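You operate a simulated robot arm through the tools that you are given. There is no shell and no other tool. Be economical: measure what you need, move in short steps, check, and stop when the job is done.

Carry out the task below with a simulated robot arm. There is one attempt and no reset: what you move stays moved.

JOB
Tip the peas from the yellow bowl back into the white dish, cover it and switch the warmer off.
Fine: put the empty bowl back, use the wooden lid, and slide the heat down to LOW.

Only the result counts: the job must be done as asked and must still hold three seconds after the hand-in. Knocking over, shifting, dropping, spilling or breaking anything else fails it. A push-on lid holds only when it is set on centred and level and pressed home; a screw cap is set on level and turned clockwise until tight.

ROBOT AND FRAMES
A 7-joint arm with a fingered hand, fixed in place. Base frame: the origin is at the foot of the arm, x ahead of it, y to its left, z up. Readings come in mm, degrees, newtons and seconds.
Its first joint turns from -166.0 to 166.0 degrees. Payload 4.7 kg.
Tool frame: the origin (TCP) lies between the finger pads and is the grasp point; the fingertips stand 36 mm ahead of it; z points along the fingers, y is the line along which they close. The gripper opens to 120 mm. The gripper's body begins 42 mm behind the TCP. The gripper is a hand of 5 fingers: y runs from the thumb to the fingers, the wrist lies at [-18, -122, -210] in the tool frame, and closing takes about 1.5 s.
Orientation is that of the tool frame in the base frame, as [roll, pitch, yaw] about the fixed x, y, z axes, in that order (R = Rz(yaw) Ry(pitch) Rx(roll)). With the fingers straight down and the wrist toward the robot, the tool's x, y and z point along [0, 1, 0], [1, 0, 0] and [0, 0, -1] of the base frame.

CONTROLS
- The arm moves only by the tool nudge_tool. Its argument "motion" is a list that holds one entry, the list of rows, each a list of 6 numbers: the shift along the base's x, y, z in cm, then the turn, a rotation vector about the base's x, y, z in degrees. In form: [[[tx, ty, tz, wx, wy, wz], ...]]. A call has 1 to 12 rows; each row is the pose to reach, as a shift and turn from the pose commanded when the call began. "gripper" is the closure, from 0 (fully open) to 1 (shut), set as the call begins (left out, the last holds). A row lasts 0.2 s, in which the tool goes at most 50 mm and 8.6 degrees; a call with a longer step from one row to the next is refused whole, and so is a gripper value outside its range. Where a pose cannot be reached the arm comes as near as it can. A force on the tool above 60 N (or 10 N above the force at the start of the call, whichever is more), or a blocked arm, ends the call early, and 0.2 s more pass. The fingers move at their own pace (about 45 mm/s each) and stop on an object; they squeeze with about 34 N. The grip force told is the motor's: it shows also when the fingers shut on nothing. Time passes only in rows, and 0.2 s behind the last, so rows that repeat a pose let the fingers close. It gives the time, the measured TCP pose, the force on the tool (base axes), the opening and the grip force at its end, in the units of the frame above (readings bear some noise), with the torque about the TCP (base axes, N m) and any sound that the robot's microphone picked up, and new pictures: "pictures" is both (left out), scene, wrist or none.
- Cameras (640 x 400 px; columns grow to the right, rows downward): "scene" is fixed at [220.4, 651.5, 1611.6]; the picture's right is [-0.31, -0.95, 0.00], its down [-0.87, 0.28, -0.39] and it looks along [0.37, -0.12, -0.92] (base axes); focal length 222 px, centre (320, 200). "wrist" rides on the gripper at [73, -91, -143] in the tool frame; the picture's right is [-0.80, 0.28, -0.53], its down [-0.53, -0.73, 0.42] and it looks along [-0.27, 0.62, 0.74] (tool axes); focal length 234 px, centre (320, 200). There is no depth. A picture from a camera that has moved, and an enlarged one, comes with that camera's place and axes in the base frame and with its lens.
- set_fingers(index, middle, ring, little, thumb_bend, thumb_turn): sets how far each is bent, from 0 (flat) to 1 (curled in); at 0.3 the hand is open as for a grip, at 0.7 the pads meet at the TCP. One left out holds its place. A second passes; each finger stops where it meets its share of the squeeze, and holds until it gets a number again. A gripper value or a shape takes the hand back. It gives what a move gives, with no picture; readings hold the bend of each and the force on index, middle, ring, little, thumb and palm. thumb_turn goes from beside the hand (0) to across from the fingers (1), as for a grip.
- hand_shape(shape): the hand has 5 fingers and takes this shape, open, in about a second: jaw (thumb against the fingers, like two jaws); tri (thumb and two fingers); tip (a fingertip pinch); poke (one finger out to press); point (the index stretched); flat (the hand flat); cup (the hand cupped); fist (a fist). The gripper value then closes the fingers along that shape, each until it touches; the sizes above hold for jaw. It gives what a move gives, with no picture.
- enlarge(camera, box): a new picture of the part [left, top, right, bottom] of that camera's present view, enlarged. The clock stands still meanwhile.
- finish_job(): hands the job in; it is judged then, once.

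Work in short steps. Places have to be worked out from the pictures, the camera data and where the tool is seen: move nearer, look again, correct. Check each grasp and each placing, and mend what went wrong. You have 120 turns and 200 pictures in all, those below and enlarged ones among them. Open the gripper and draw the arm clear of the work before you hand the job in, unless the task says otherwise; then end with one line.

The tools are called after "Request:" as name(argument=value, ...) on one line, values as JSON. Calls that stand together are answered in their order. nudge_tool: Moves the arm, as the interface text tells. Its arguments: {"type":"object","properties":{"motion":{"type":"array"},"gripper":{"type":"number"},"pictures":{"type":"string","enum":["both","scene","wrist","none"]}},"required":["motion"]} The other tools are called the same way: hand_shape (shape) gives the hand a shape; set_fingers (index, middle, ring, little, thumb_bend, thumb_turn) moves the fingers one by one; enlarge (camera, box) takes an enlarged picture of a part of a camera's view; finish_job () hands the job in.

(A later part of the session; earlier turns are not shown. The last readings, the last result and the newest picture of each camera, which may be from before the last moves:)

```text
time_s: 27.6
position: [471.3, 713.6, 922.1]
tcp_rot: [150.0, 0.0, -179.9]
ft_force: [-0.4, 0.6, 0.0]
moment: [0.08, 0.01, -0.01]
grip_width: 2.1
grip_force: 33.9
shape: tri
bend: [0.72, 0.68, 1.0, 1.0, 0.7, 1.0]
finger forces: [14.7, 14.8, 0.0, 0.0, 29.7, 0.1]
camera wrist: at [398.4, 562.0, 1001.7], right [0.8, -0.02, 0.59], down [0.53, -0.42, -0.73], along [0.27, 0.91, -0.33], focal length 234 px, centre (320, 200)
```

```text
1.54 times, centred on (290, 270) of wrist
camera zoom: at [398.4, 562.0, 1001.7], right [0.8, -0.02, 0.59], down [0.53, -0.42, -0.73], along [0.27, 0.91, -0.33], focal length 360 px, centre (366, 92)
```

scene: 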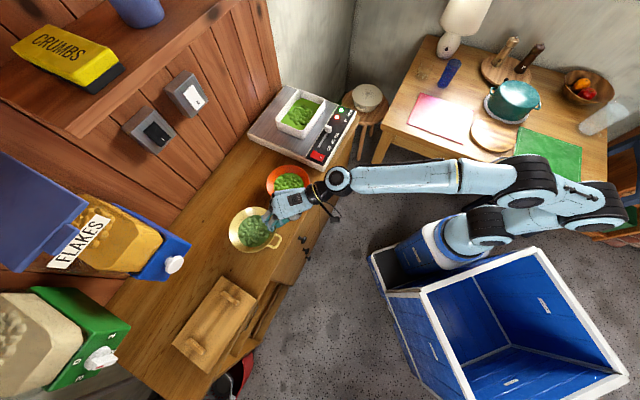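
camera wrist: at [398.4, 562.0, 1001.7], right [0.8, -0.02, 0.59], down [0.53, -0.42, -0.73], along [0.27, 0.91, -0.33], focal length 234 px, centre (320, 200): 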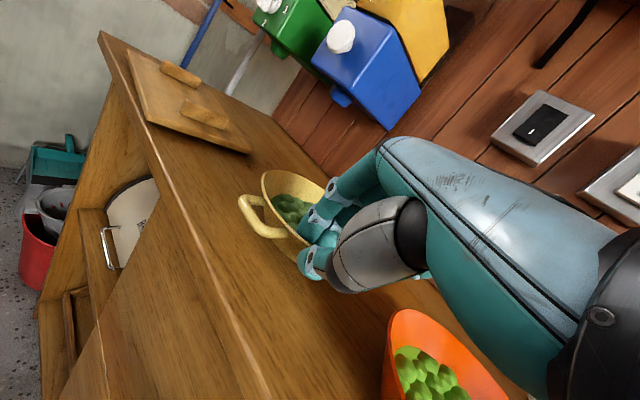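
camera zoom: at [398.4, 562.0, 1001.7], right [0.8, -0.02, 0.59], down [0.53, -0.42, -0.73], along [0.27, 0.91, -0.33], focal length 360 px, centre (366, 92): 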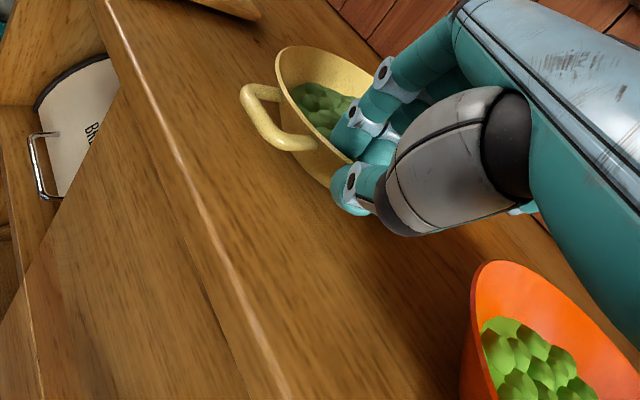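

A 2 mm wall is gripped with 15/15/30 N, bowl unmoved. I lift 30 mm slowly and check that the bowl follows level.

Request:
nudge_tool(motion=[[[0, 0, 0.5, 0, 0, 0], [0, 0, 1, 0, 0, 0], [0, 0, 1.5, 0, 0, 0], [0, 0, 2, 0, 0, 0], [0, 0, 3, 0, 0, 0], [0, 0, 3, 0, 0, 0]]])

Request:
enlarge(camera="scene", box=[200, 180, 340, 270])

Request:
enlarge(camera="wrist", box=[180, 140, 400, 400])

```text
time_s: 29.0
position: [471.8, 713.7, 953.4]
tcp_rot: [149.8, 0.0, -179.9]
ft_force: [-0.6, 0.2, -2.5]
moment: [-0.16, 0.01, -0.01]
grip_width: 2.1
grip_force: 34.3
shape: tri
bend: [0.72, 0.68, 1.0, 1.0, 0.71, 1.0]
finger forces: [16.1, 16.3, 0.1, 0.0, 33.7, 0.1]
camera wrist: at [398.3, 561.7, 1032.5], right [0.8, -0.02, 0.59], down [0.53, -0.42, -0.73], along [0.27, 0.91, -0.33], focal length 234 px, centre (320, 200)
```

scene: 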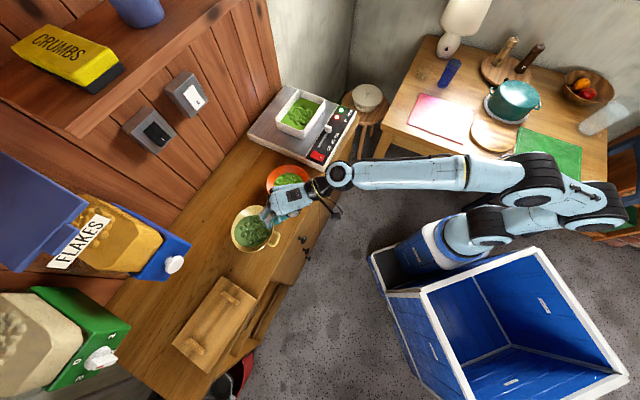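
wrist: 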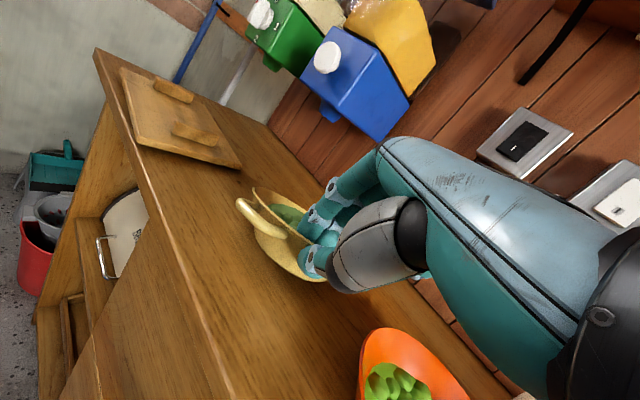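

```text
4.44 times, centred on (270, 225) of scene
camera zoom: at [220.4, 651.5, 1611.6], right [-0.31, -0.95, 0.0], down [-0.87, 0.28, -0.39], along [0.37, -0.12, -0.92], focal length 986 px, centre (542, 89)
```

zoom: 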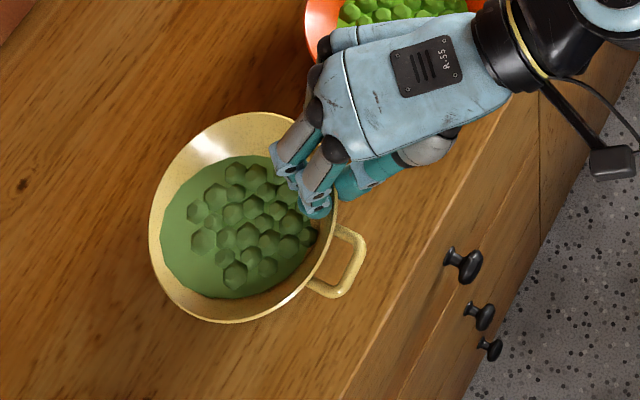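

```text
1.54 times, centred on (290, 270) of wrist
camera zoom: at [398.3, 561.7, 1032.5], right [0.8, -0.02, 0.59], down [0.53, -0.42, -0.73], along [0.27, 0.91, -0.33], focal length 360 px, centre (366, 92)
```

zoom: 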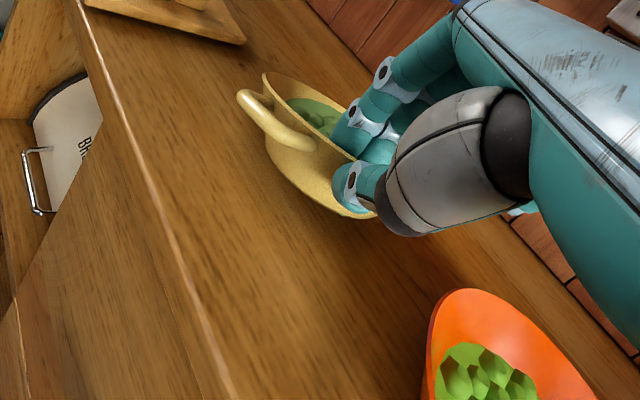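

The bowl holds, but drooped about 20° away from the hand. I tilt the hand up by 20° to level it.

Request:
nudge_tool(motion=[[[0, 0, 0, 5, 0, 0], [0, 0, 0, 10, 0, 0], [0, 0, 0, 15, 0, 0], [0, 0, 0, 20, 0, 0], [0, 0, 0, 20, 0, 0]]])

Request:
enlarge(camera="scene", box=[200, 180, 340, 270])

Request:
enlarge(camera="wrist", box=[180, 140, 400, 400])

```text
time_s: 30.2
position: [469.6, 713.4, 952.3]
tcp_rot: [130.0, 0.0, -179.9]
ft_force: [0.0, -0.7, -2.5]
moment: [-0.34, 0.0, 0.01]
grip_width: 2.2
grip_force: 33.8
shape: tri
bend: [0.71, 0.68, 1.0, 1.0, 0.71, 1.0]
finger forces: [18.9, 18.5, 0.1, 0.0, 38.8, 0.1]
camera wrist: at [398.0, 544.5, 975.1], right [0.8, -0.22, 0.55], down [0.53, -0.14, -0.83], along [0.27, 0.96, 0.0], focal length 234 px, centre (320, 200)
```

scene: 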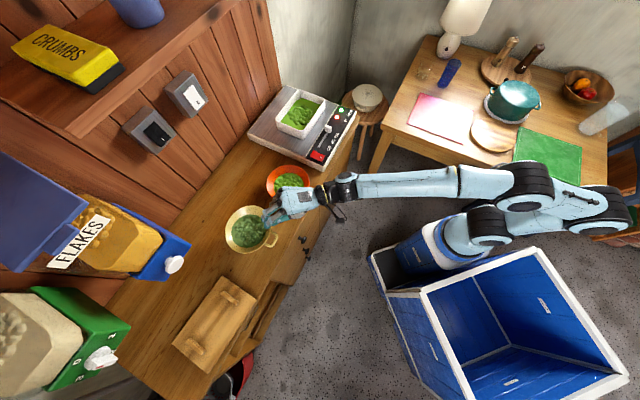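
wrist: 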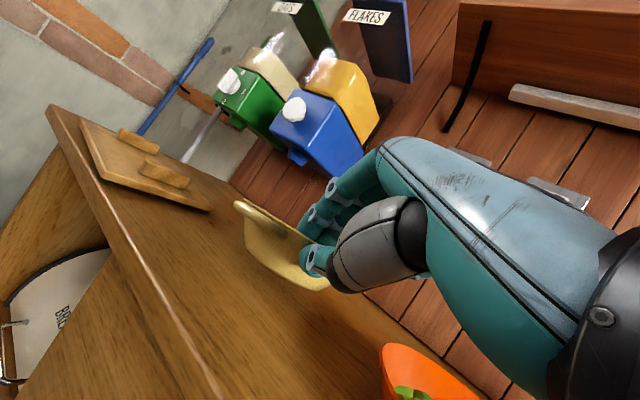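

```text
4.44 times, centred on (270, 225) of scene
camera zoom: at [220.4, 651.5, 1611.6], right [-0.31, -0.95, 0.0], down [-0.87, 0.28, -0.39], along [0.37, -0.12, -0.92], focal length 986 px, centre (542, 89)
```

zoom: 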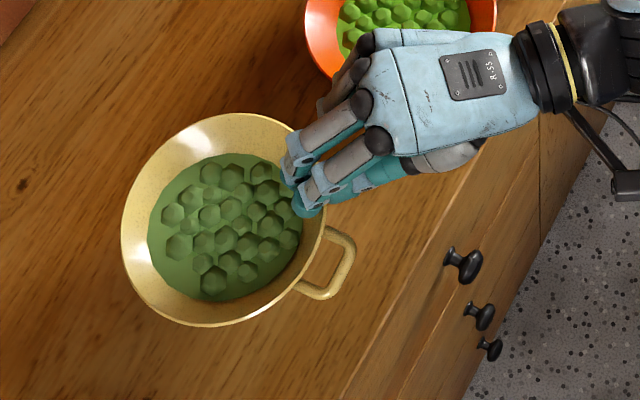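

```text
1.54 times, centred on (290, 270) of wrist
camera zoom: at [398.0, 544.5, 975.1], right [0.8, -0.22, 0.55], down [0.53, -0.14, -0.83], along [0.27, 0.96, 0.0], focal length 360 px, centre (366, 92)
```

zoom: 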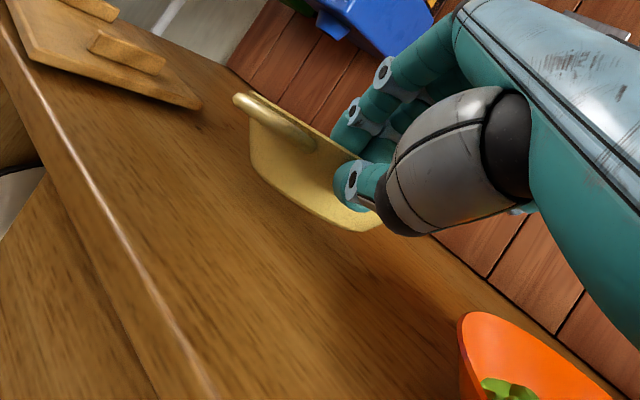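

Nearly level now. I tilt 6° more and lift to 1100 mm.

Request:
nudge_tool(motion=[[[0, 0, 1, 3, 0, 0], [0, 0, 3, 6, 0, 0], [0, 0, 5.5, 6, 0, 0], [0, 0, 8, 6, 0, 0], [0, 0, 10.5, 6, 0, 0], [0, 0, 13, 6, 0, 0], [0, 0, 14.5, 6, 0, 0], [0, 0, 15, 6, 0, 0]]], pictures="none")

Request:
enlarge(camera="scene", box=[200, 180, 340, 270])

```text
time_s: 32.0
position: [470.6, 712.4, 1100.7]
tcp_rot: [123.9, 0.0, -180.0]
ft_force: [-0.1, -0.2, -4.1]
moment: [-0.36, 0.02, -0.03]
grip_width: 2.4
grip_force: 34.2
shape: tri
bend: [0.71, 0.68, 1.0, 1.0, 0.72, 1.0]
finger forces: [19.4, 18.8, 0.0, 0.0, 40.0, 0.1]
```

```text
4.44 times, centred on (270, 225) of scene
camera zoom: at [220.4, 651.5, 1611.6], right [-0.31, -0.95, 0.0], down [-0.87, 0.28, -0.39], along [0.37, -0.12, -0.92], focal length 986 px, centre (542, 89)
```

zoom: 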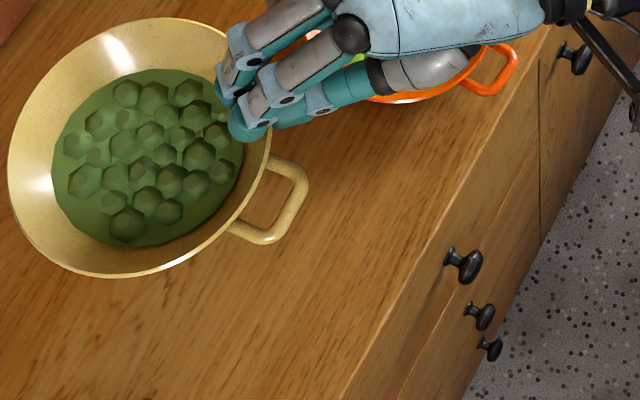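

The bowl is level and held. I carry it gently to the dish, turning toward 35° azimuth.

Request:
nudge_tool(motion=[[[1.5, -1, 0, 0, 0, -2], [4.5, -3, 0, 0, 0, -6.5], [7.7, -5, 0, 0, 0, -11.5], [11, -7.2, 0, 0, 0, -16.5], [14.3, -9.4, 0, 0, 0, -21.5], [17.6, -11.6, 0, 0, 0, -26.5], [20.9, -13.8, 0, 0, 0, -31.5], [24.2, -16, 0, 0, 0, -36.5], [27.5, -18.2, 0, 0, 0, -41.5], [30.5, -20.2, 0, 0, 0, -46.5], [33, -22, 0, 0, 0, -51], [34.5, -23, 0, 0, 0, -55]]])

Request:
enlarge(camera="scene", box=[230, 50, 390, 170])

```text
time_s: 34.6
position: [800.1, 488.9, 1104.7]
tcp_rot: [124.2, 0.0, 132.3]
ft_force: [-0.3, -1.1, -3.3]
moment: [-0.25, 0.3, -0.01]
grip_width: 2.1
grip_force: 33.3
shape: tri
bend: [0.71, 0.68, 1.0, 1.0, 0.72, 1.0]
finger forces: [19.5, 18.5, 0.0, 0.2, 39.0, 0.1]
out of reach, approached as far as the arm can: row 10, 11, 12
camera wrist: at [625.8, 428.8, 1110.8], right [0.33, -0.78, 0.53], down [0.31, -0.44, -0.84], along [0.89, 0.45, 0.1], focal length 234 px, centre (320, 200)
```

scene: 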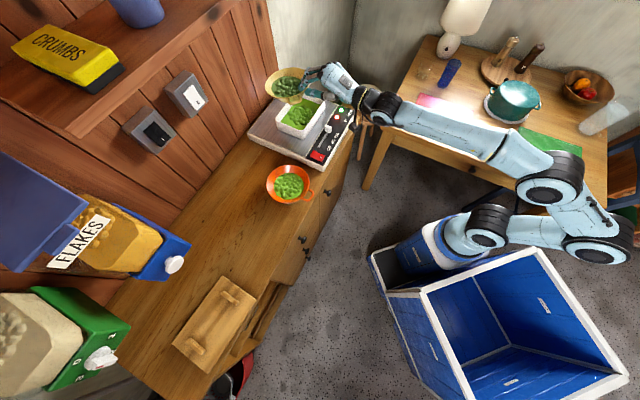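
wrist: 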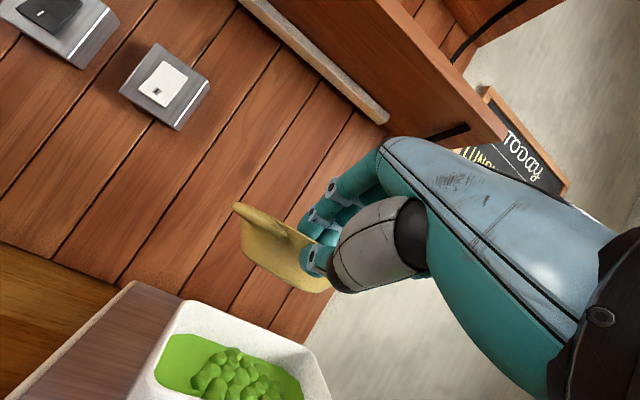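

```text
3.33 times, centred on (310, 110) of scene
camera zoom: at [220.4, 651.5, 1611.6], right [-0.31, -0.95, 0.0], down [-0.87, 0.28, -0.39], along [0.37, -0.12, -0.92], focal length 740 px, centre (353, 500)
```

zoom: 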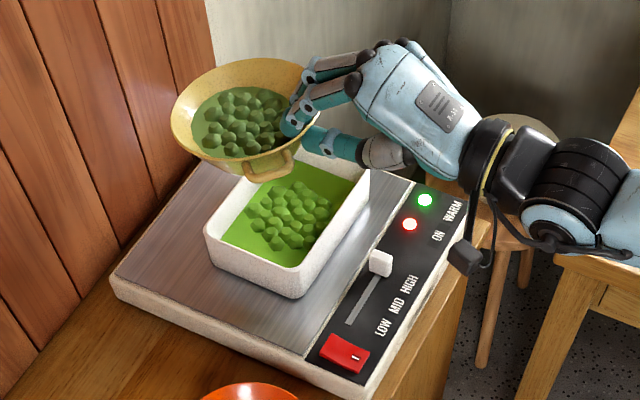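

The reach stopped slightly short, at (800, 489) with azimuth 42°, but the bowl already hangs over the dish. I lower 5 cm while asking for the pose actually reached.

Request:
nudge_tool(motion=[[[-1.0, 0.4, -1, 0, 0, 6], [-1.0, 0.4, -2.5, 0, 0, 6], [-1.0, 0.4, -4, 0, 0, 6], [-1.0, 0.4, -5, 0, 0, 6], [-1.0, 0.4, -5, 0, 0, 6]]])

Request:
enlarge(camera="scene", box=[230, 50, 390, 170])

```text
time_s: 35.8
position: [789.0, 494.2, 1054.7]
tcp_rot: [124.3, 0.1, 138.2]
ft_force: [0.6, 0.2, -3.8]
moment: [-0.26, 0.24, 0.02]
grip_width: 2.2
grip_force: 33.8
shape: tri
bend: [0.71, 0.68, 1.0, 1.0, 0.72, 1.0]
finger forces: [19.2, 18.8, 0.0, 0.0, 38.8, 0.0]
camera wrist: at [622.2, 415.8, 1060.5], right [0.41, -0.74, 0.53], down [0.36, -0.4, -0.84], along [0.84, 0.54, 0.1], focal length 234 px, centre (320, 200)
```

scene: 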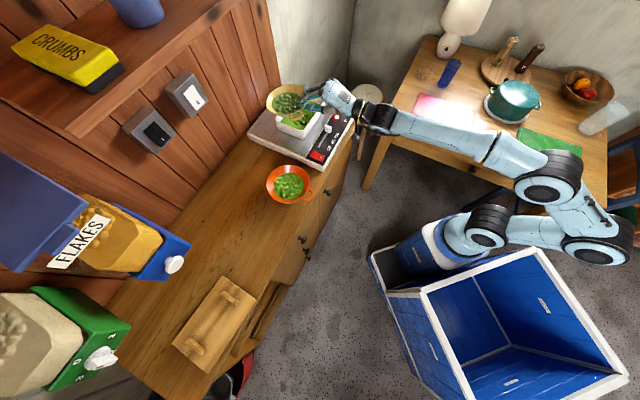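
wrist: 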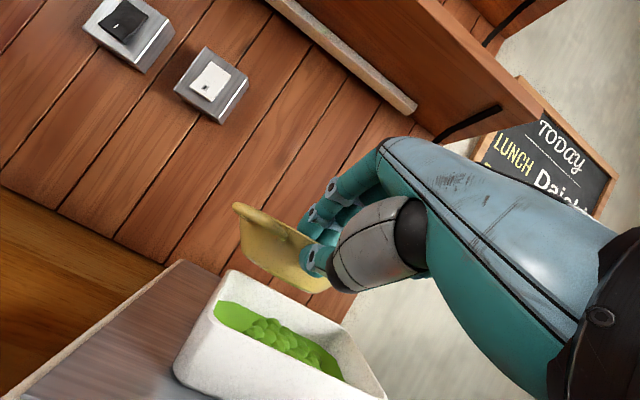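

```text
3.33 times, centred on (310, 110) of scene
camera zoom: at [220.4, 651.5, 1611.6], right [-0.31, -0.95, 0.0], down [-0.87, 0.28, -0.39], along [0.37, -0.12, -0.92], focal length 740 px, centre (353, 500)
```

zoom: 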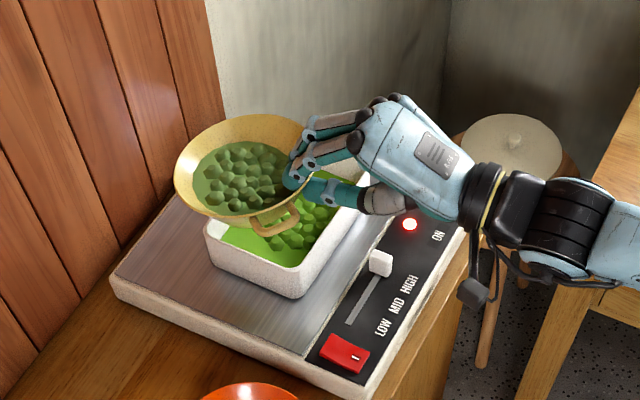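

The bowl's right lip will sit over the dish's centre as I roll right. I roll 60° slowly, drifting a little to the right.

Request:
nudge_tool(motion=[[[0, 0, 0, 4, 4.47, 0], [0, 0, 0, 8, 8.94, 0], [0, 0, 0, 12, 13.4, 0], [0, 0, 0, 16, 17.9, 0], [0, 0, 0, 20, 22.35, 0], [0, 0, 0, 24, 26.8, 0], [0.4, -0.4, 0, 28, 31.3, 0], [0.8, -0.8, 0, 32, 35.8, 0], [1.2, -1.2, 0, 36, 40.2, 0], [1.5, -1.6, 0, 40, 44.7, 0], [1.5, -1.6, 0, 40, 44.7, 0]]])

Request:
enlarge(camera="scene", box=[230, 50, 390, 170])

```text
time_s: 38.2
position: [804.6, 477.9, 1054.6]
tcp_rot: [124.0, -60.0, 138.3]
ft_force: [1.1, 0.8, -4.2]
moment: [-0.34, 0.11, 0.02]
grip_width: 2.7
grip_force: 33.6
shape: tri
bend: [0.71, 0.68, 1.0, 1.0, 0.72, 1.0]
finger forces: [21.3, 14.8, 0.0, 0.0, 36.2, 0.1]
camera wrist: at [667.6, 372.2, 1120.6], right [0.45, -0.78, -0.43], down [-0.39, 0.27, -0.88], along [0.8, 0.57, -0.18], focal length 234 px, centre (320, 200)
```

scene: 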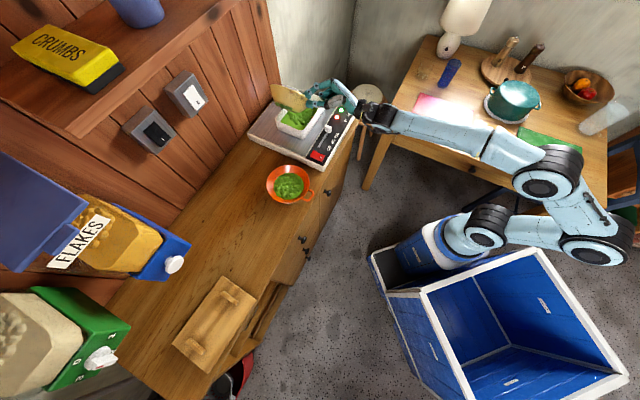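
wrist: 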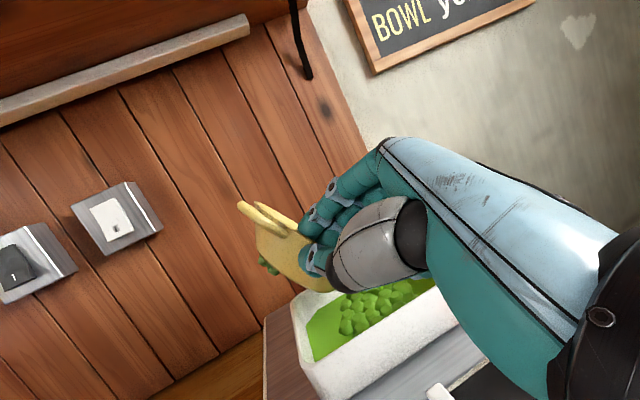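

```text
3.33 times, centred on (310, 110) of scene
camera zoom: at [220.4, 651.5, 1611.6], right [-0.31, -0.95, 0.0], down [-0.87, 0.28, -0.39], along [0.37, -0.12, -0.92], focal length 740 px, centre (353, 500)
```

zoom: 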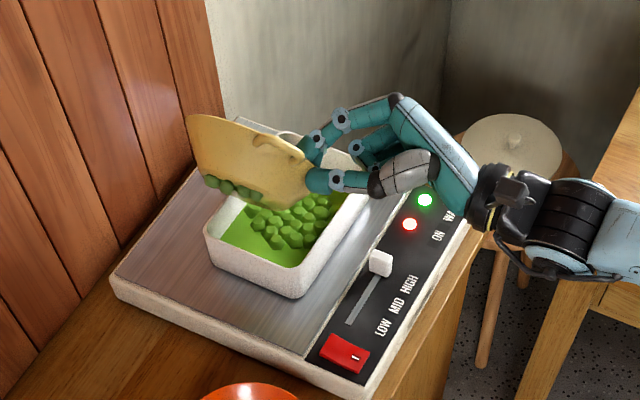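

The peas are gathering at the bowl's lower far lip, near the dish's left-far corner. I shift the bowl about 4–5 cm right before rolling further.

Request:
nudge_tool(motion=[[[0.4, -1.2, 0, 0, 0, 0], [0.9, -2.6, 0, 0, 0, 0], [1.4, -4, 0, 0, 0, 0], [1.5, -4.6, 0, 0, 0, 0], [1.5, -4.6, 0, 0, 0, 0]]])

Request:
enlarge(camera="scene", box=[250, 60, 350, 130])

Request:
enlarge(camera="wrist", box=[200, 160, 460, 400])

```text
time_s: 39.4
position: [817.7, 431.1, 1055.7]
tcp_rot: [124.0, -59.9, 138.4]
ft_force: [-1.1, -0.2, -4.0]
moment: [-0.3, 0.12, 0.01]
grip_width: 3.0
grip_force: 33.4
shape: tri
bend: [0.71, 0.68, 1.0, 1.0, 0.72, 1.0]
finger forces: [21.2, 14.8, 0.0, 0.0, 36.1, 0.1]
camera wrist: at [682.1, 325.3, 1121.8], right [0.45, -0.78, -0.43], down [-0.39, 0.26, -0.88], along [0.8, 0.57, -0.18], focal length 234 px, centre (320, 200)
```

scene: 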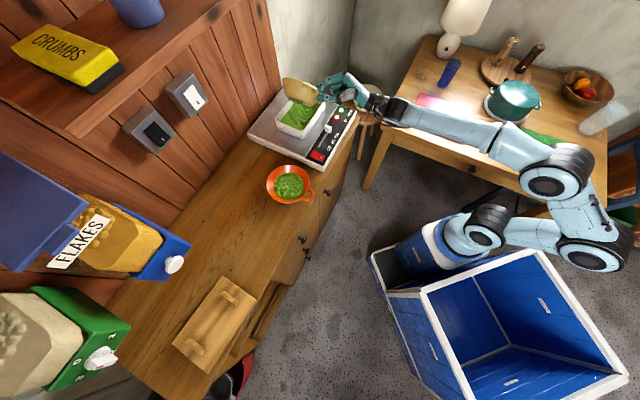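
wrist: 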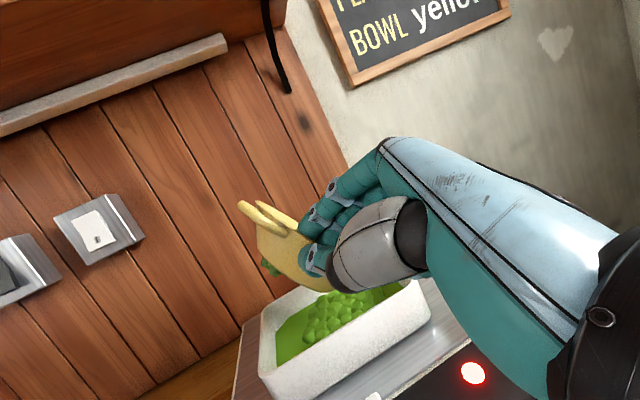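

```text
5.71 times, centred on (300, 95) of scene
camera zoom: at [220.4, 651.5, 1611.6], right [-0.31, -0.95, 0.0], down [-0.87, 0.28, -0.39], along [0.37, -0.12, -0.92], focal length 1268 px, centre (434, 800)
```

zoom: 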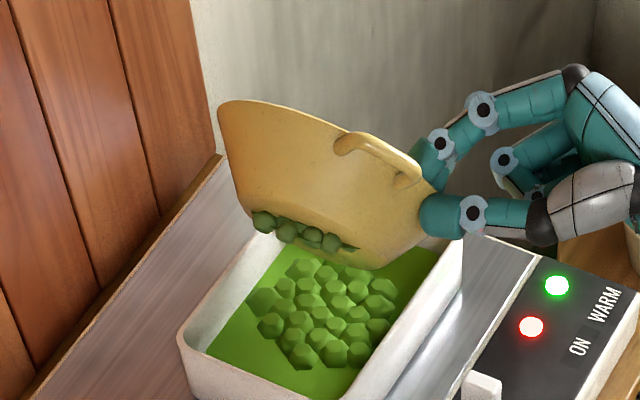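

```text
1.67 times, centred on (330, 280) of wrist
camera zoom: at [682.1, 325.3, 1121.8], right [0.45, -0.78, -0.43], down [-0.39, 0.26, -0.88], along [0.8, 0.57, -0.18], focal length 390 px, centre (303, 67)
```

zoom: 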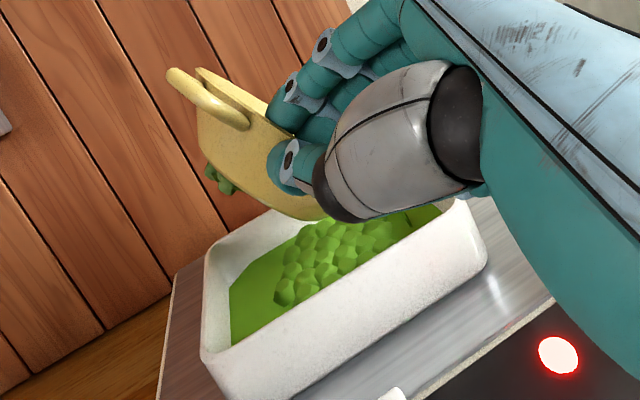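

The visible peas are just clipping through the bowl wall; weight is still about 4 N, so nothing has poured yet. I centre the lip over the dish and roll further to 100°.

Request:
nudge_tool(motion=[[[0.1, 1.0, 0, 0, 0, 0], [0.2, 2.4, 0, 0, 0, 0], [0.2, 2.4, 0, 4, 4.47, 0], [0.2, 2.4, 0, 8, 8.94, 0], [0.2, 2.4, 0, 12, 13.4, 0], [0.2, 2.4, 0, 16, 17.9, 0], [0.2, 2.4, 0, 20, 22.35, 0], [0.2, 2.4, 0, 24, 26.8, 0], [0.2, 2.4, 0, 26.7, 29.8, 0], [0.2, 2.4, 0, 26.7, 29.8, 0]]])

Request:
enlarge(camera="scene", box=[250, 60, 350, 130])

Request:
enlarge(camera="wrist", box=[200, 160, 460, 400])

```text
time_s: 41.6
position: [821.5, 456.4, 1056.3]
tcp_rot: [-55.6, -79.9, -42.1]
ft_force: [0.4, 0.5, -3.8]
moment: [-0.25, 0.15, 0.0]
grip_width: 2.7
grip_force: 33.5
shape: tri
bend: [0.71, 0.71, 1.0, 1.0, 0.71, 1.0]
finger forces: [20.2, 14.8, 0.1, 0.0, 33.0, 0.1]
camera wrist: at [721.5, 317.1, 1126.9], right [0.1, -0.46, -0.88], down [-0.73, 0.57, -0.38], along [0.68, 0.68, -0.28], focal length 234 px, centre (320, 200)
```

scene: 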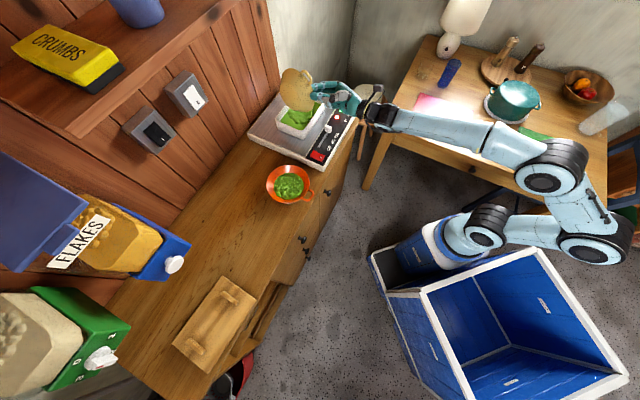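
wrist: 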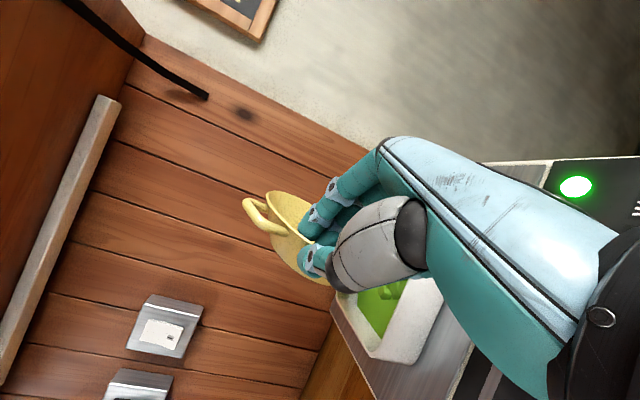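

```text
5.71 times, centred on (300, 95) of scene
camera zoom: at [220.4, 651.5, 1611.6], right [-0.31, -0.95, 0.0], down [-0.87, 0.28, -0.39], along [0.37, -0.12, -0.92], focal length 1268 px, centre (434, 800)
```

zoom: 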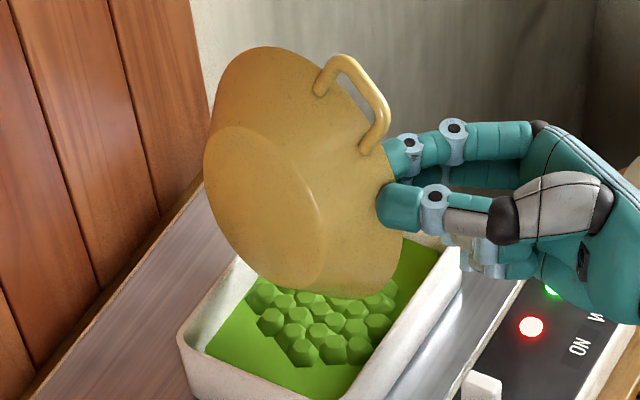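

```text
1.67 times, centred on (330, 280) of wrist
camera zoom: at [721.5, 317.1, 1126.9], right [0.1, -0.46, -0.88], down [-0.73, 0.57, -0.38], along [0.68, 0.68, -0.28], focal length 390 px, centre (303, 67)
```

zoom: 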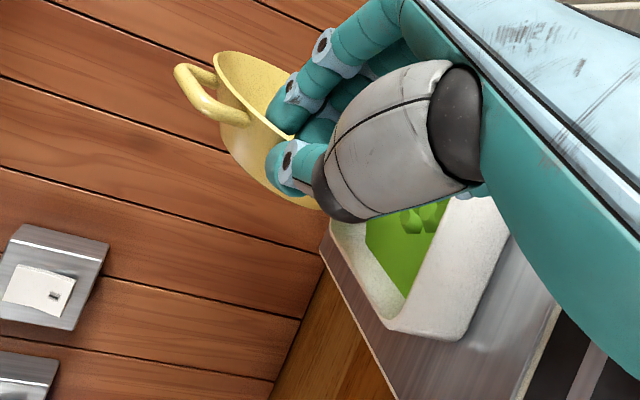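

The bowl's inside looks clear. I roll 30° further to drain it completely, then look.

Request:
nudge_tool(motion=[[[0, 0, 0.3, 4, 4.47, 0], [0, 0, 0.6, 8, 8.94, 0], [0, 0, 0.9, 12, 13.4, 0], [0, 0, 1, 16, 17.9, 0], [0, 0, 1, 20, 22.35, 0], [0, 0, 1, 20, 22.35, 0], [0, 0, 1, 20, 22.35, 0], [0, 0, 1, 20, 22.35, 0]]])

Request:
enlarge(camera="scene", box=[250, 60, 350, 130])

Request:
enlarge(camera="wrist", box=[200, 160, 460, 400])

```text
time_s: 43.4
position: [821.7, 456.6, 1065.4]
tcp_rot: [-55.7, -50.0, -42.0]
ft_force: [-0.3, 0.6, -3.4]
moment: [-0.28, 0.19, -0.03]
grip_width: 2.9
grip_force: 33.9
shape: tri
bend: [0.72, 0.71, 1.0, 1.0, 0.7, 1.0]
finger forces: [19.2, 15.9, 0.1, 0.0, 32.2, 0.0]
camera wrist: at [746.2, 295.3, 1118.6], right [-0.27, -0.13, -0.95], down [-0.78, 0.62, 0.13], along [0.57, 0.78, -0.27], focal length 234 px, centre (320, 200)
```

scene: 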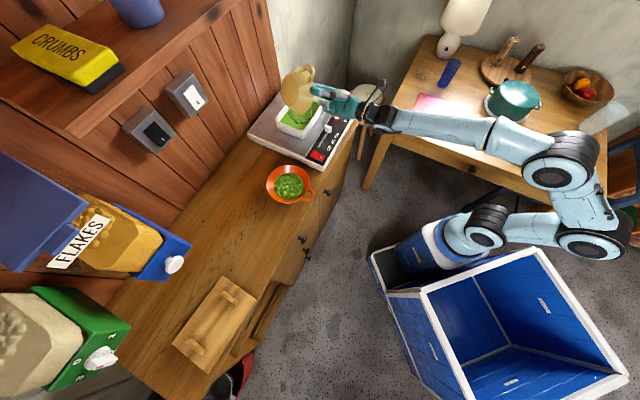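
wrist: 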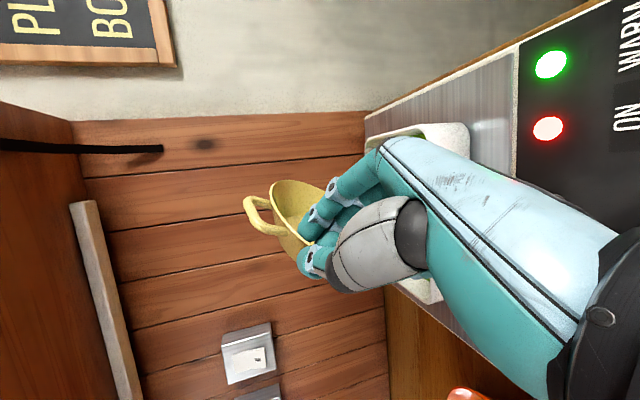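

```text
5.71 times, centred on (300, 95) of scene
camera zoom: at [220.4, 651.5, 1611.6], right [-0.31, -0.95, 0.0], down [-0.87, 0.28, -0.39], along [0.37, -0.12, -0.92], focal length 1268 px, centre (434, 800)
```

zoom: 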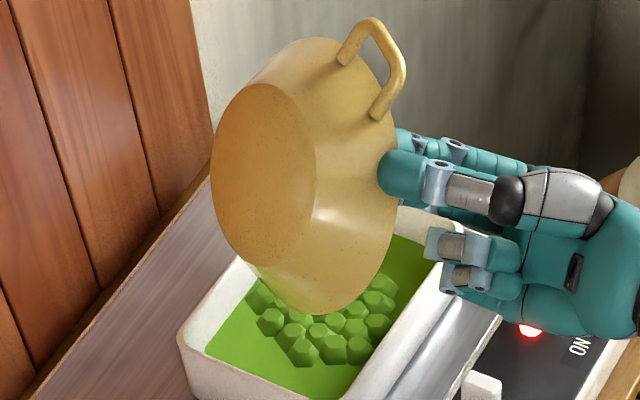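

```text
1.67 times, centred on (330, 280) of wrist
camera zoom: at [746.2, 295.3, 1118.6], right [-0.27, -0.13, -0.95], down [-0.78, 0.62, 0.13], along [0.57, 0.78, -0.27], focal length 390 px, centre (303, 67)
```

zoom: 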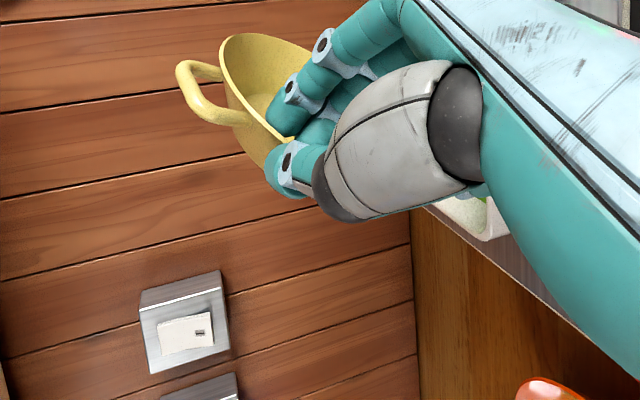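

The bowl is empty. I roll back upright while rising.

Request:
nudge_tool(motion=[[[0, 0, 0.5, -5.3, -5.96, 0], [0, 0, 1, -10.7, -11.9, 0], [0, 0, 1.5, -16, -17.9, 0], [0, 0, 2, -21.3, -23.8, 0], [0, 0, 2.5, -26.7, -29.8, 0], [0, 0, 3, -32, -35.8, 0], [0, 0, 3.5, -37.4, -41.7, 0], [0, 0, 4, -42.7, -47.7, 0], [0, 0, 4, -48, -53.6, 0], [0, 0, 4, -53.4, -59.6, 0], [0, 0, 4, -58.7, -65.6, 0], [0, 0, 4, -64, -71.5, 0]]], pictures="none")

Request:
nudge_tool(motion=[[[-0.5, 0, 0.5, -5.3, -5.96, 0], [-1, 0.5, 1, -10.7, -11.9, 0], [-2, 1, 1, -16, -17.9, 0], [-3, 1.5, 1, -21.3, -23.8, 0], [-4, 2, 1, -22.7, -25.3, 0], [-4, 2, 1, -22.7, -25.3, 0]]])

Request:
enlarge(camera="scene", box=[230, 50, 390, 170])

```text
time_s: 46.0
position: [821.7, 457.1, 1106.0]
tcp_rot: [124.2, -34.0, 138.3]
ft_force: [-0.7, -0.1, -3.4]
moment: [-0.24, 0.16, -0.03]
grip_width: 2.3
grip_force: 34.0
shape: tri
bend: [0.71, 0.69, 1.0, 1.0, 0.71, 1.0]
finger forces: [19.9, 14.7, 0.0, 0.0, 36.0, 0.0]
```

```text
time_s: 47.4
position: [781.7, 475.5, 1115.5]
tcp_rot: [124.2, 0.1, 138.2]
ft_force: [0.6, -0.1, -4.2]
moment: [-0.2, 0.19, -0.03]
grip_width: 2.3
grip_force: 34.1
shape: tri
bend: [0.71, 0.68, 1.0, 1.0, 0.71, 1.0]
finger forces: [18.6, 17.1, 0.1, 0.0, 37.9, 0.0]
camera wrist: at [614.5, 397.2, 1121.2], right [0.41, -0.74, 0.53], down [0.36, -0.4, -0.84], along [0.84, 0.54, 0.1], focal length 234 px, centre (320, 200)
```

scene: 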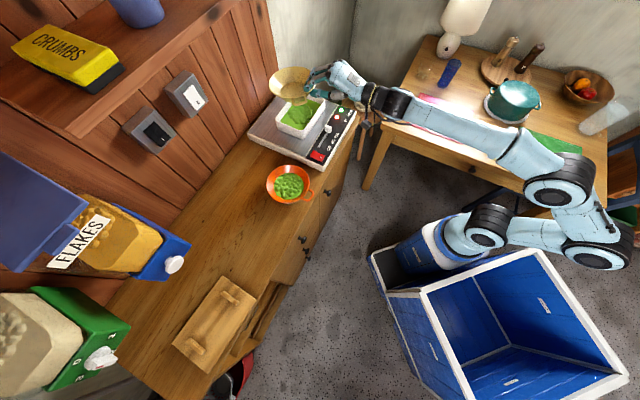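
wrist: 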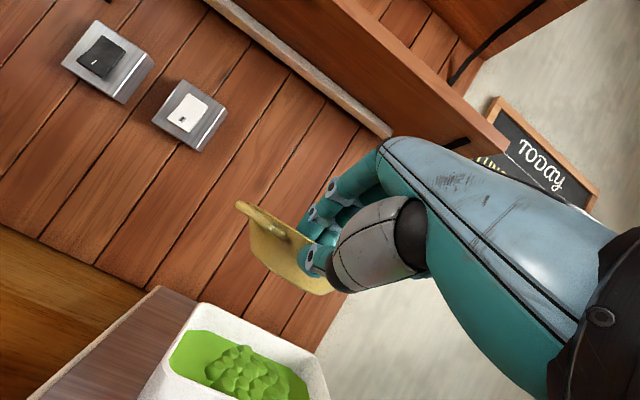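

```text
3.33 times, centred on (310, 110) of scene
camera zoom: at [220.4, 651.5, 1611.6], right [-0.31, -0.95, 0.0], down [-0.87, 0.28, -0.39], along [0.37, -0.12, -0.92], focal length 740 px, centre (353, 500)
```

zoom: 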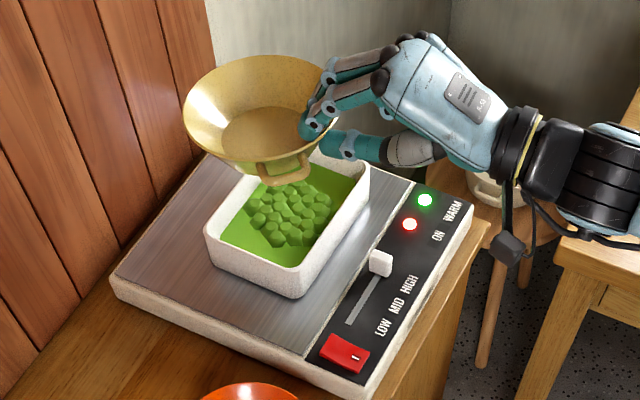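

The bowl is empty, the peas are in the dish, and nothing spilled. I carry the bowl back above its place.

Request:
nudge_tool(motion=[[[-1.5, 1.2, 0, 0, 0, 2], [-4.5, 3.5, 0, 0, 0, 5.8], [-7.5, 5.8, 0, 0, 0, 9.8], [-10.5, 8.1, 0, 0, 0, 13.8], [-13.5, 10.4, 0, 0, 0, 17.8], [-16.5, 12.7, 0, 0, 0, 21.8], [-19.5, 15, 0, 0, 0, 25.8], [-22.5, 17.3, 0, 0, 0, 29.8], [-25.5, 19.6, 0, 0, 0, 33.8], [-28.5, 21.9, -0.5, 0, 0, 37.8], [-30.3, 23.2, -1, 0, 0, 40.8], [-31.1, 23.8, -1.5, 0, 0, 41.8]]], pictures="none")

Request:
nudge_tool(motion=[[[0, 0, -2.5, 0, 0, 0], [0, 0, -5, 0, 0, 0], [0, 0, -7.5, 0, 0, 0], [0, 0, -10, 0, 0, 0], [0, 0, -12, 0, 0, 0], [0, 0, -13, 0, 0, 0], [0, 0, -13, 0, 0, 0]]])

Request:
enlarge(camera="scene", box=[200, 180, 340, 270])

Request:
enlarge(camera="wrist", box=[180, 140, 400, 400])

```text
time_s: 50.0
position: [469.4, 712.3, 1102.1]
tcp_rot: [124.1, 0.0, 180.0]
ft_force: [-0.2, -0.4, -3.8]
moment: [-0.28, -0.05, -0.01]
grip_width: 2.0
grip_force: 34.4
shape: tri
bend: [0.71, 0.68, 1.0, 1.0, 0.71, 1.0]
finger forces: [18.5, 17.1, 0.0, 0.0, 37.5, 0.0]
```

```text
time_s: 51.6
position: [470.2, 714.0, 970.6]
tcp_rot: [124.2, 0.0, -179.9]
ft_force: [-0.2, 0.0, -3.5]
moment: [-0.29, 0.05, -0.02]
grip_width: 2.0
grip_force: 34.2
shape: tri
bend: [0.71, 0.68, 1.0, 1.0, 0.71, 1.0]
finger forces: [18.4, 17.9, 0.1, 0.0, 38.0, 0.1]
camera wrist: at [399.1, 544.1, 976.6], right [0.8, -0.28, 0.53], down [0.53, -0.06, -0.84], along [0.27, 0.96, 0.1], focal length 234 px, centre (320, 200)
```

scene: 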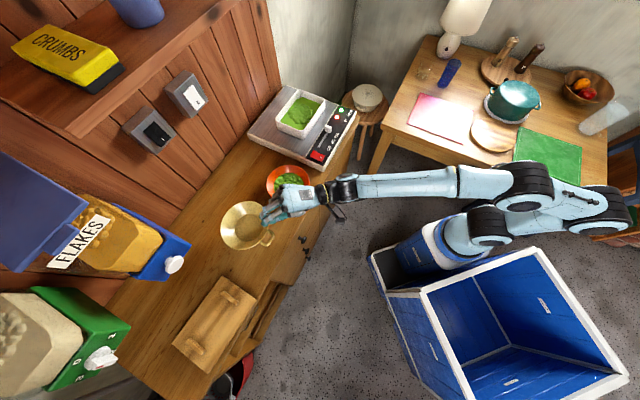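
wrist: 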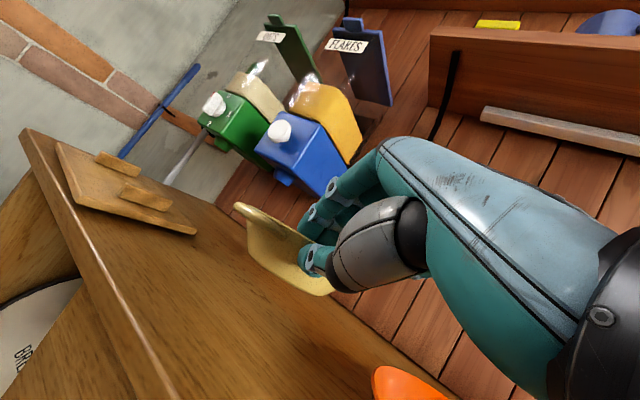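

```text
4.44 times, centred on (270, 225) of scene
camera zoom: at [220.4, 651.5, 1611.6], right [-0.31, -0.95, 0.0], down [-0.87, 0.28, -0.39], along [0.37, -0.12, -0.92], focal length 986 px, centre (542, 89)
```

zoom: 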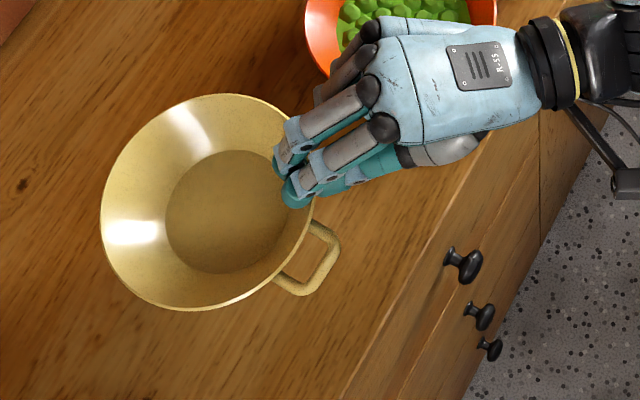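

```text
1.54 times, centred on (290, 270) of wrist
camera zoom: at [399.1, 544.1, 976.6], right [0.8, -0.28, 0.53], down [0.53, -0.06, -0.84], along [0.27, 0.96, 0.1], focal length 360 px, centre (366, 92)
```

zoom: 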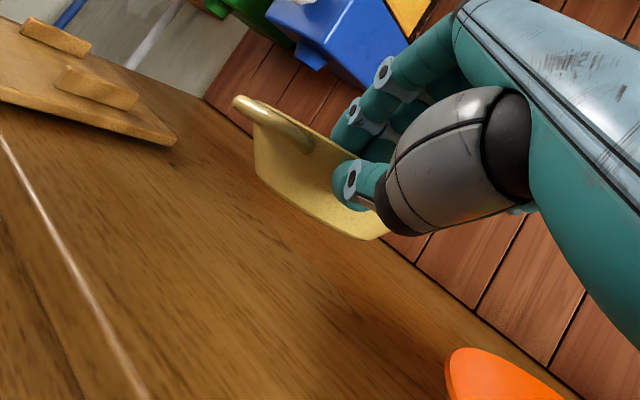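

The bowl sits about 1 cm too far in y compared with its original place. I correct that and lower toward the counter in small steps.

Request:
nudge_tool(motion=[[[-0.3, -0.9, -1.5, 0, 0, 0], [-0.3, -0.9, -3, 0, 0, 0], [-0.3, -0.9, -4, 0, 0, 0], [-0.3, -0.9, -4, 0, 0, 0]]])

Request:
enlarge(camera="scene", box=[200, 180, 340, 270])

Request:
enlarge(camera="wrist", box=[180, 140, 400, 400])

```text
time_s: 52.6
position: [467.4, 705.6, 930.6]
tcp_rot: [124.3, 0.0, 180.0]
ft_force: [0.5, -0.4, -3.7]
moment: [-0.3, 0.02, 0.03]
grip_width: 2.3
grip_force: 34.3
shape: tri
bend: [0.71, 0.68, 1.0, 1.0, 0.71, 1.0]
finger forces: [18.3, 17.8, 0.0, 0.0, 38.0, 0.1]
camera wrist: at [395.5, 535.4, 936.9], right [0.8, -0.28, 0.53], down [0.53, -0.06, -0.84], along [0.27, 0.96, 0.1], focal length 234 px, centre (320, 200)
```

scene: 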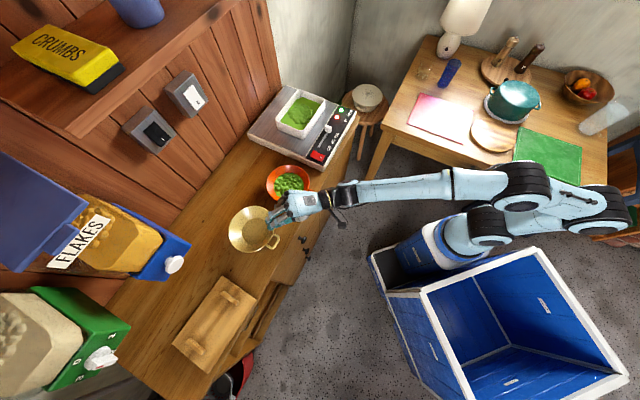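
wrist: 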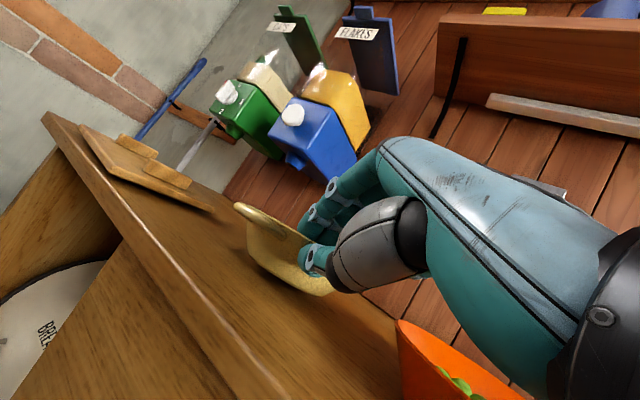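

```text
4.44 times, centred on (270, 225) of scene
camera zoom: at [220.4, 651.5, 1611.6], right [-0.31, -0.95, 0.0], down [-0.87, 0.28, -0.39], along [0.37, -0.12, -0.92], focal length 986 px, centre (542, 89)
```

zoom: 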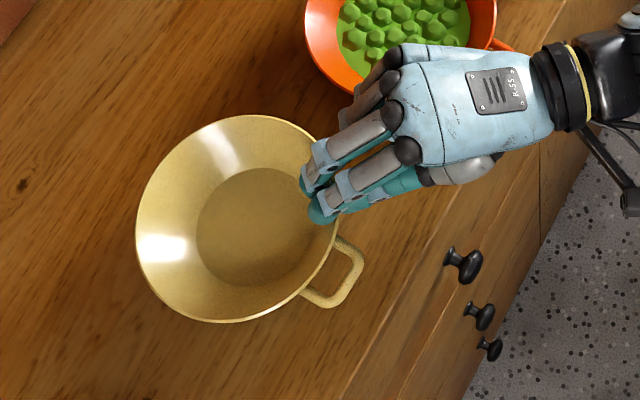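

```text
1.54 times, centred on (290, 270) of wrist
camera zoom: at [395.5, 535.4, 936.9], right [0.8, -0.28, 0.53], down [0.53, -0.06, -0.84], along [0.27, 0.96, 0.1], focal length 360 px, centre (366, 92)
```

zoom: 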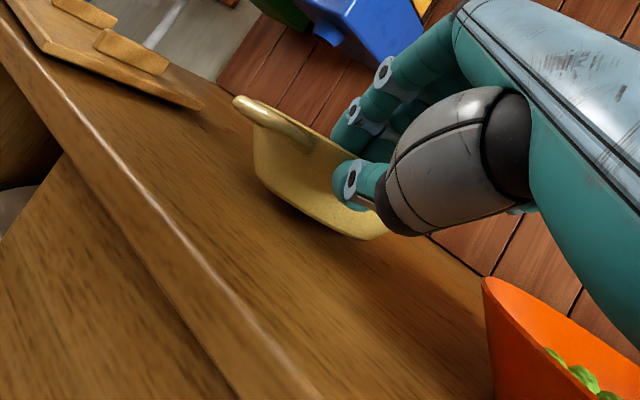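

The position now matches. I lower the last bit in fine steps and watch for contact force.

Request:
nudge_tool(motion=[[[0, 0, -0.3, 0, 0, 0], [0, 0, -0.6, 0, 0, 0], [0, 0, -0.8, 0, 0, 0], [0, 0, -1.0, 0, 0, 0], [0, 0, -1.0, 0, 0, 0]]], pictures="none")

```text
time_s: 53.8
position: [467.4, 705.7, 920.7]
tcp_rot: [124.3, 0.0, -179.9]
ft_force: [0.1, -0.4, -2.6]
moment: [-0.18, -0.01, 0.0]
grip_width: 2.4
grip_force: 34.1
shape: tri
bend: [0.71, 0.68, 1.0, 1.0, 0.71, 1.0]
finger forces: [17.8, 17.0, 0.1, 0.0, 35.9, 0.0]
```

Contact is starting (force dropped to −2.6 N). I lower 4 mm more.

Request:
nudge_tool(motion=[[[0, 0, -0.2, 0, 0, 0], [0, 0, -0.4, 0, 0, 0], [0, 0, -0.4, 0, 0, 0]]], pictures="none")

Request:
enlarge(camera="scene", box=[200, 180, 340, 270])

Request:
enlarge(camera="wrist", box=[180, 140, 400, 400])

```text
time_s: 54.6
position: [466.3, 705.5, 916.9]
tcp_rot: [124.2, 0.1, 179.9]
ft_force: [-0.2, 0.2, -1.3]
moment: [-0.12, -0.03, 0.0]
grip_width: 2.3
grip_force: 33.9
shape: tri
bend: [0.71, 0.68, 1.0, 1.0, 0.71, 1.0]
finger forces: [17.2, 16.5, 0.0, 0.1, 34.7, 0.0]
```

```text
4.44 times, centred on (270, 225) of scene
camera zoom: at [220.4, 651.5, 1611.6], right [-0.31, -0.95, 0.0], down [-0.87, 0.28, -0.39], along [0.37, -0.12, -0.92], focal length 986 px, centre (542, 89)
```

zoom: 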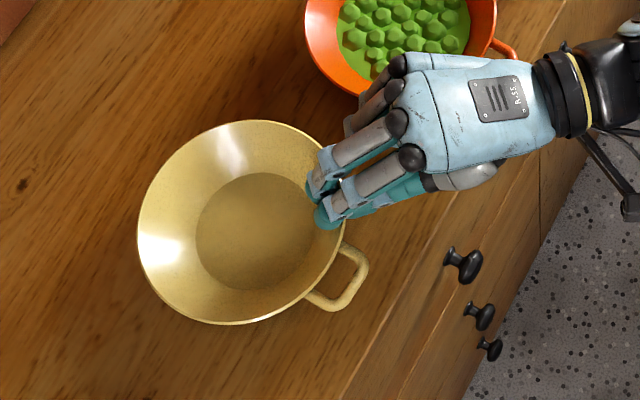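

```text
1.54 times, centred on (290, 270) of wrist
camera zoom: at [395.2, 534.3, 922.9], right [0.8, -0.28, 0.53], down [0.53, -0.06, -0.84], along [0.27, 0.96, 0.1], focal length 360 px, centre (366, 92)
```

zoom: 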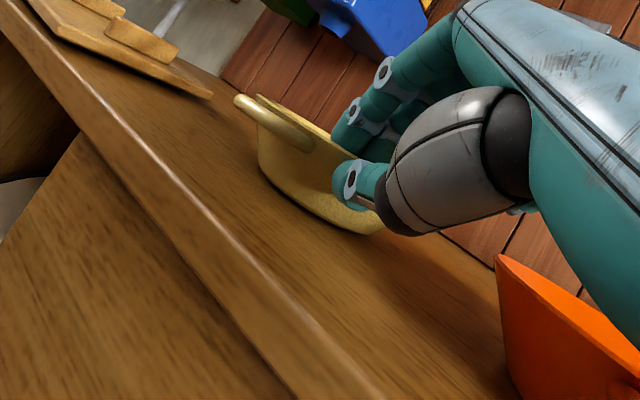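

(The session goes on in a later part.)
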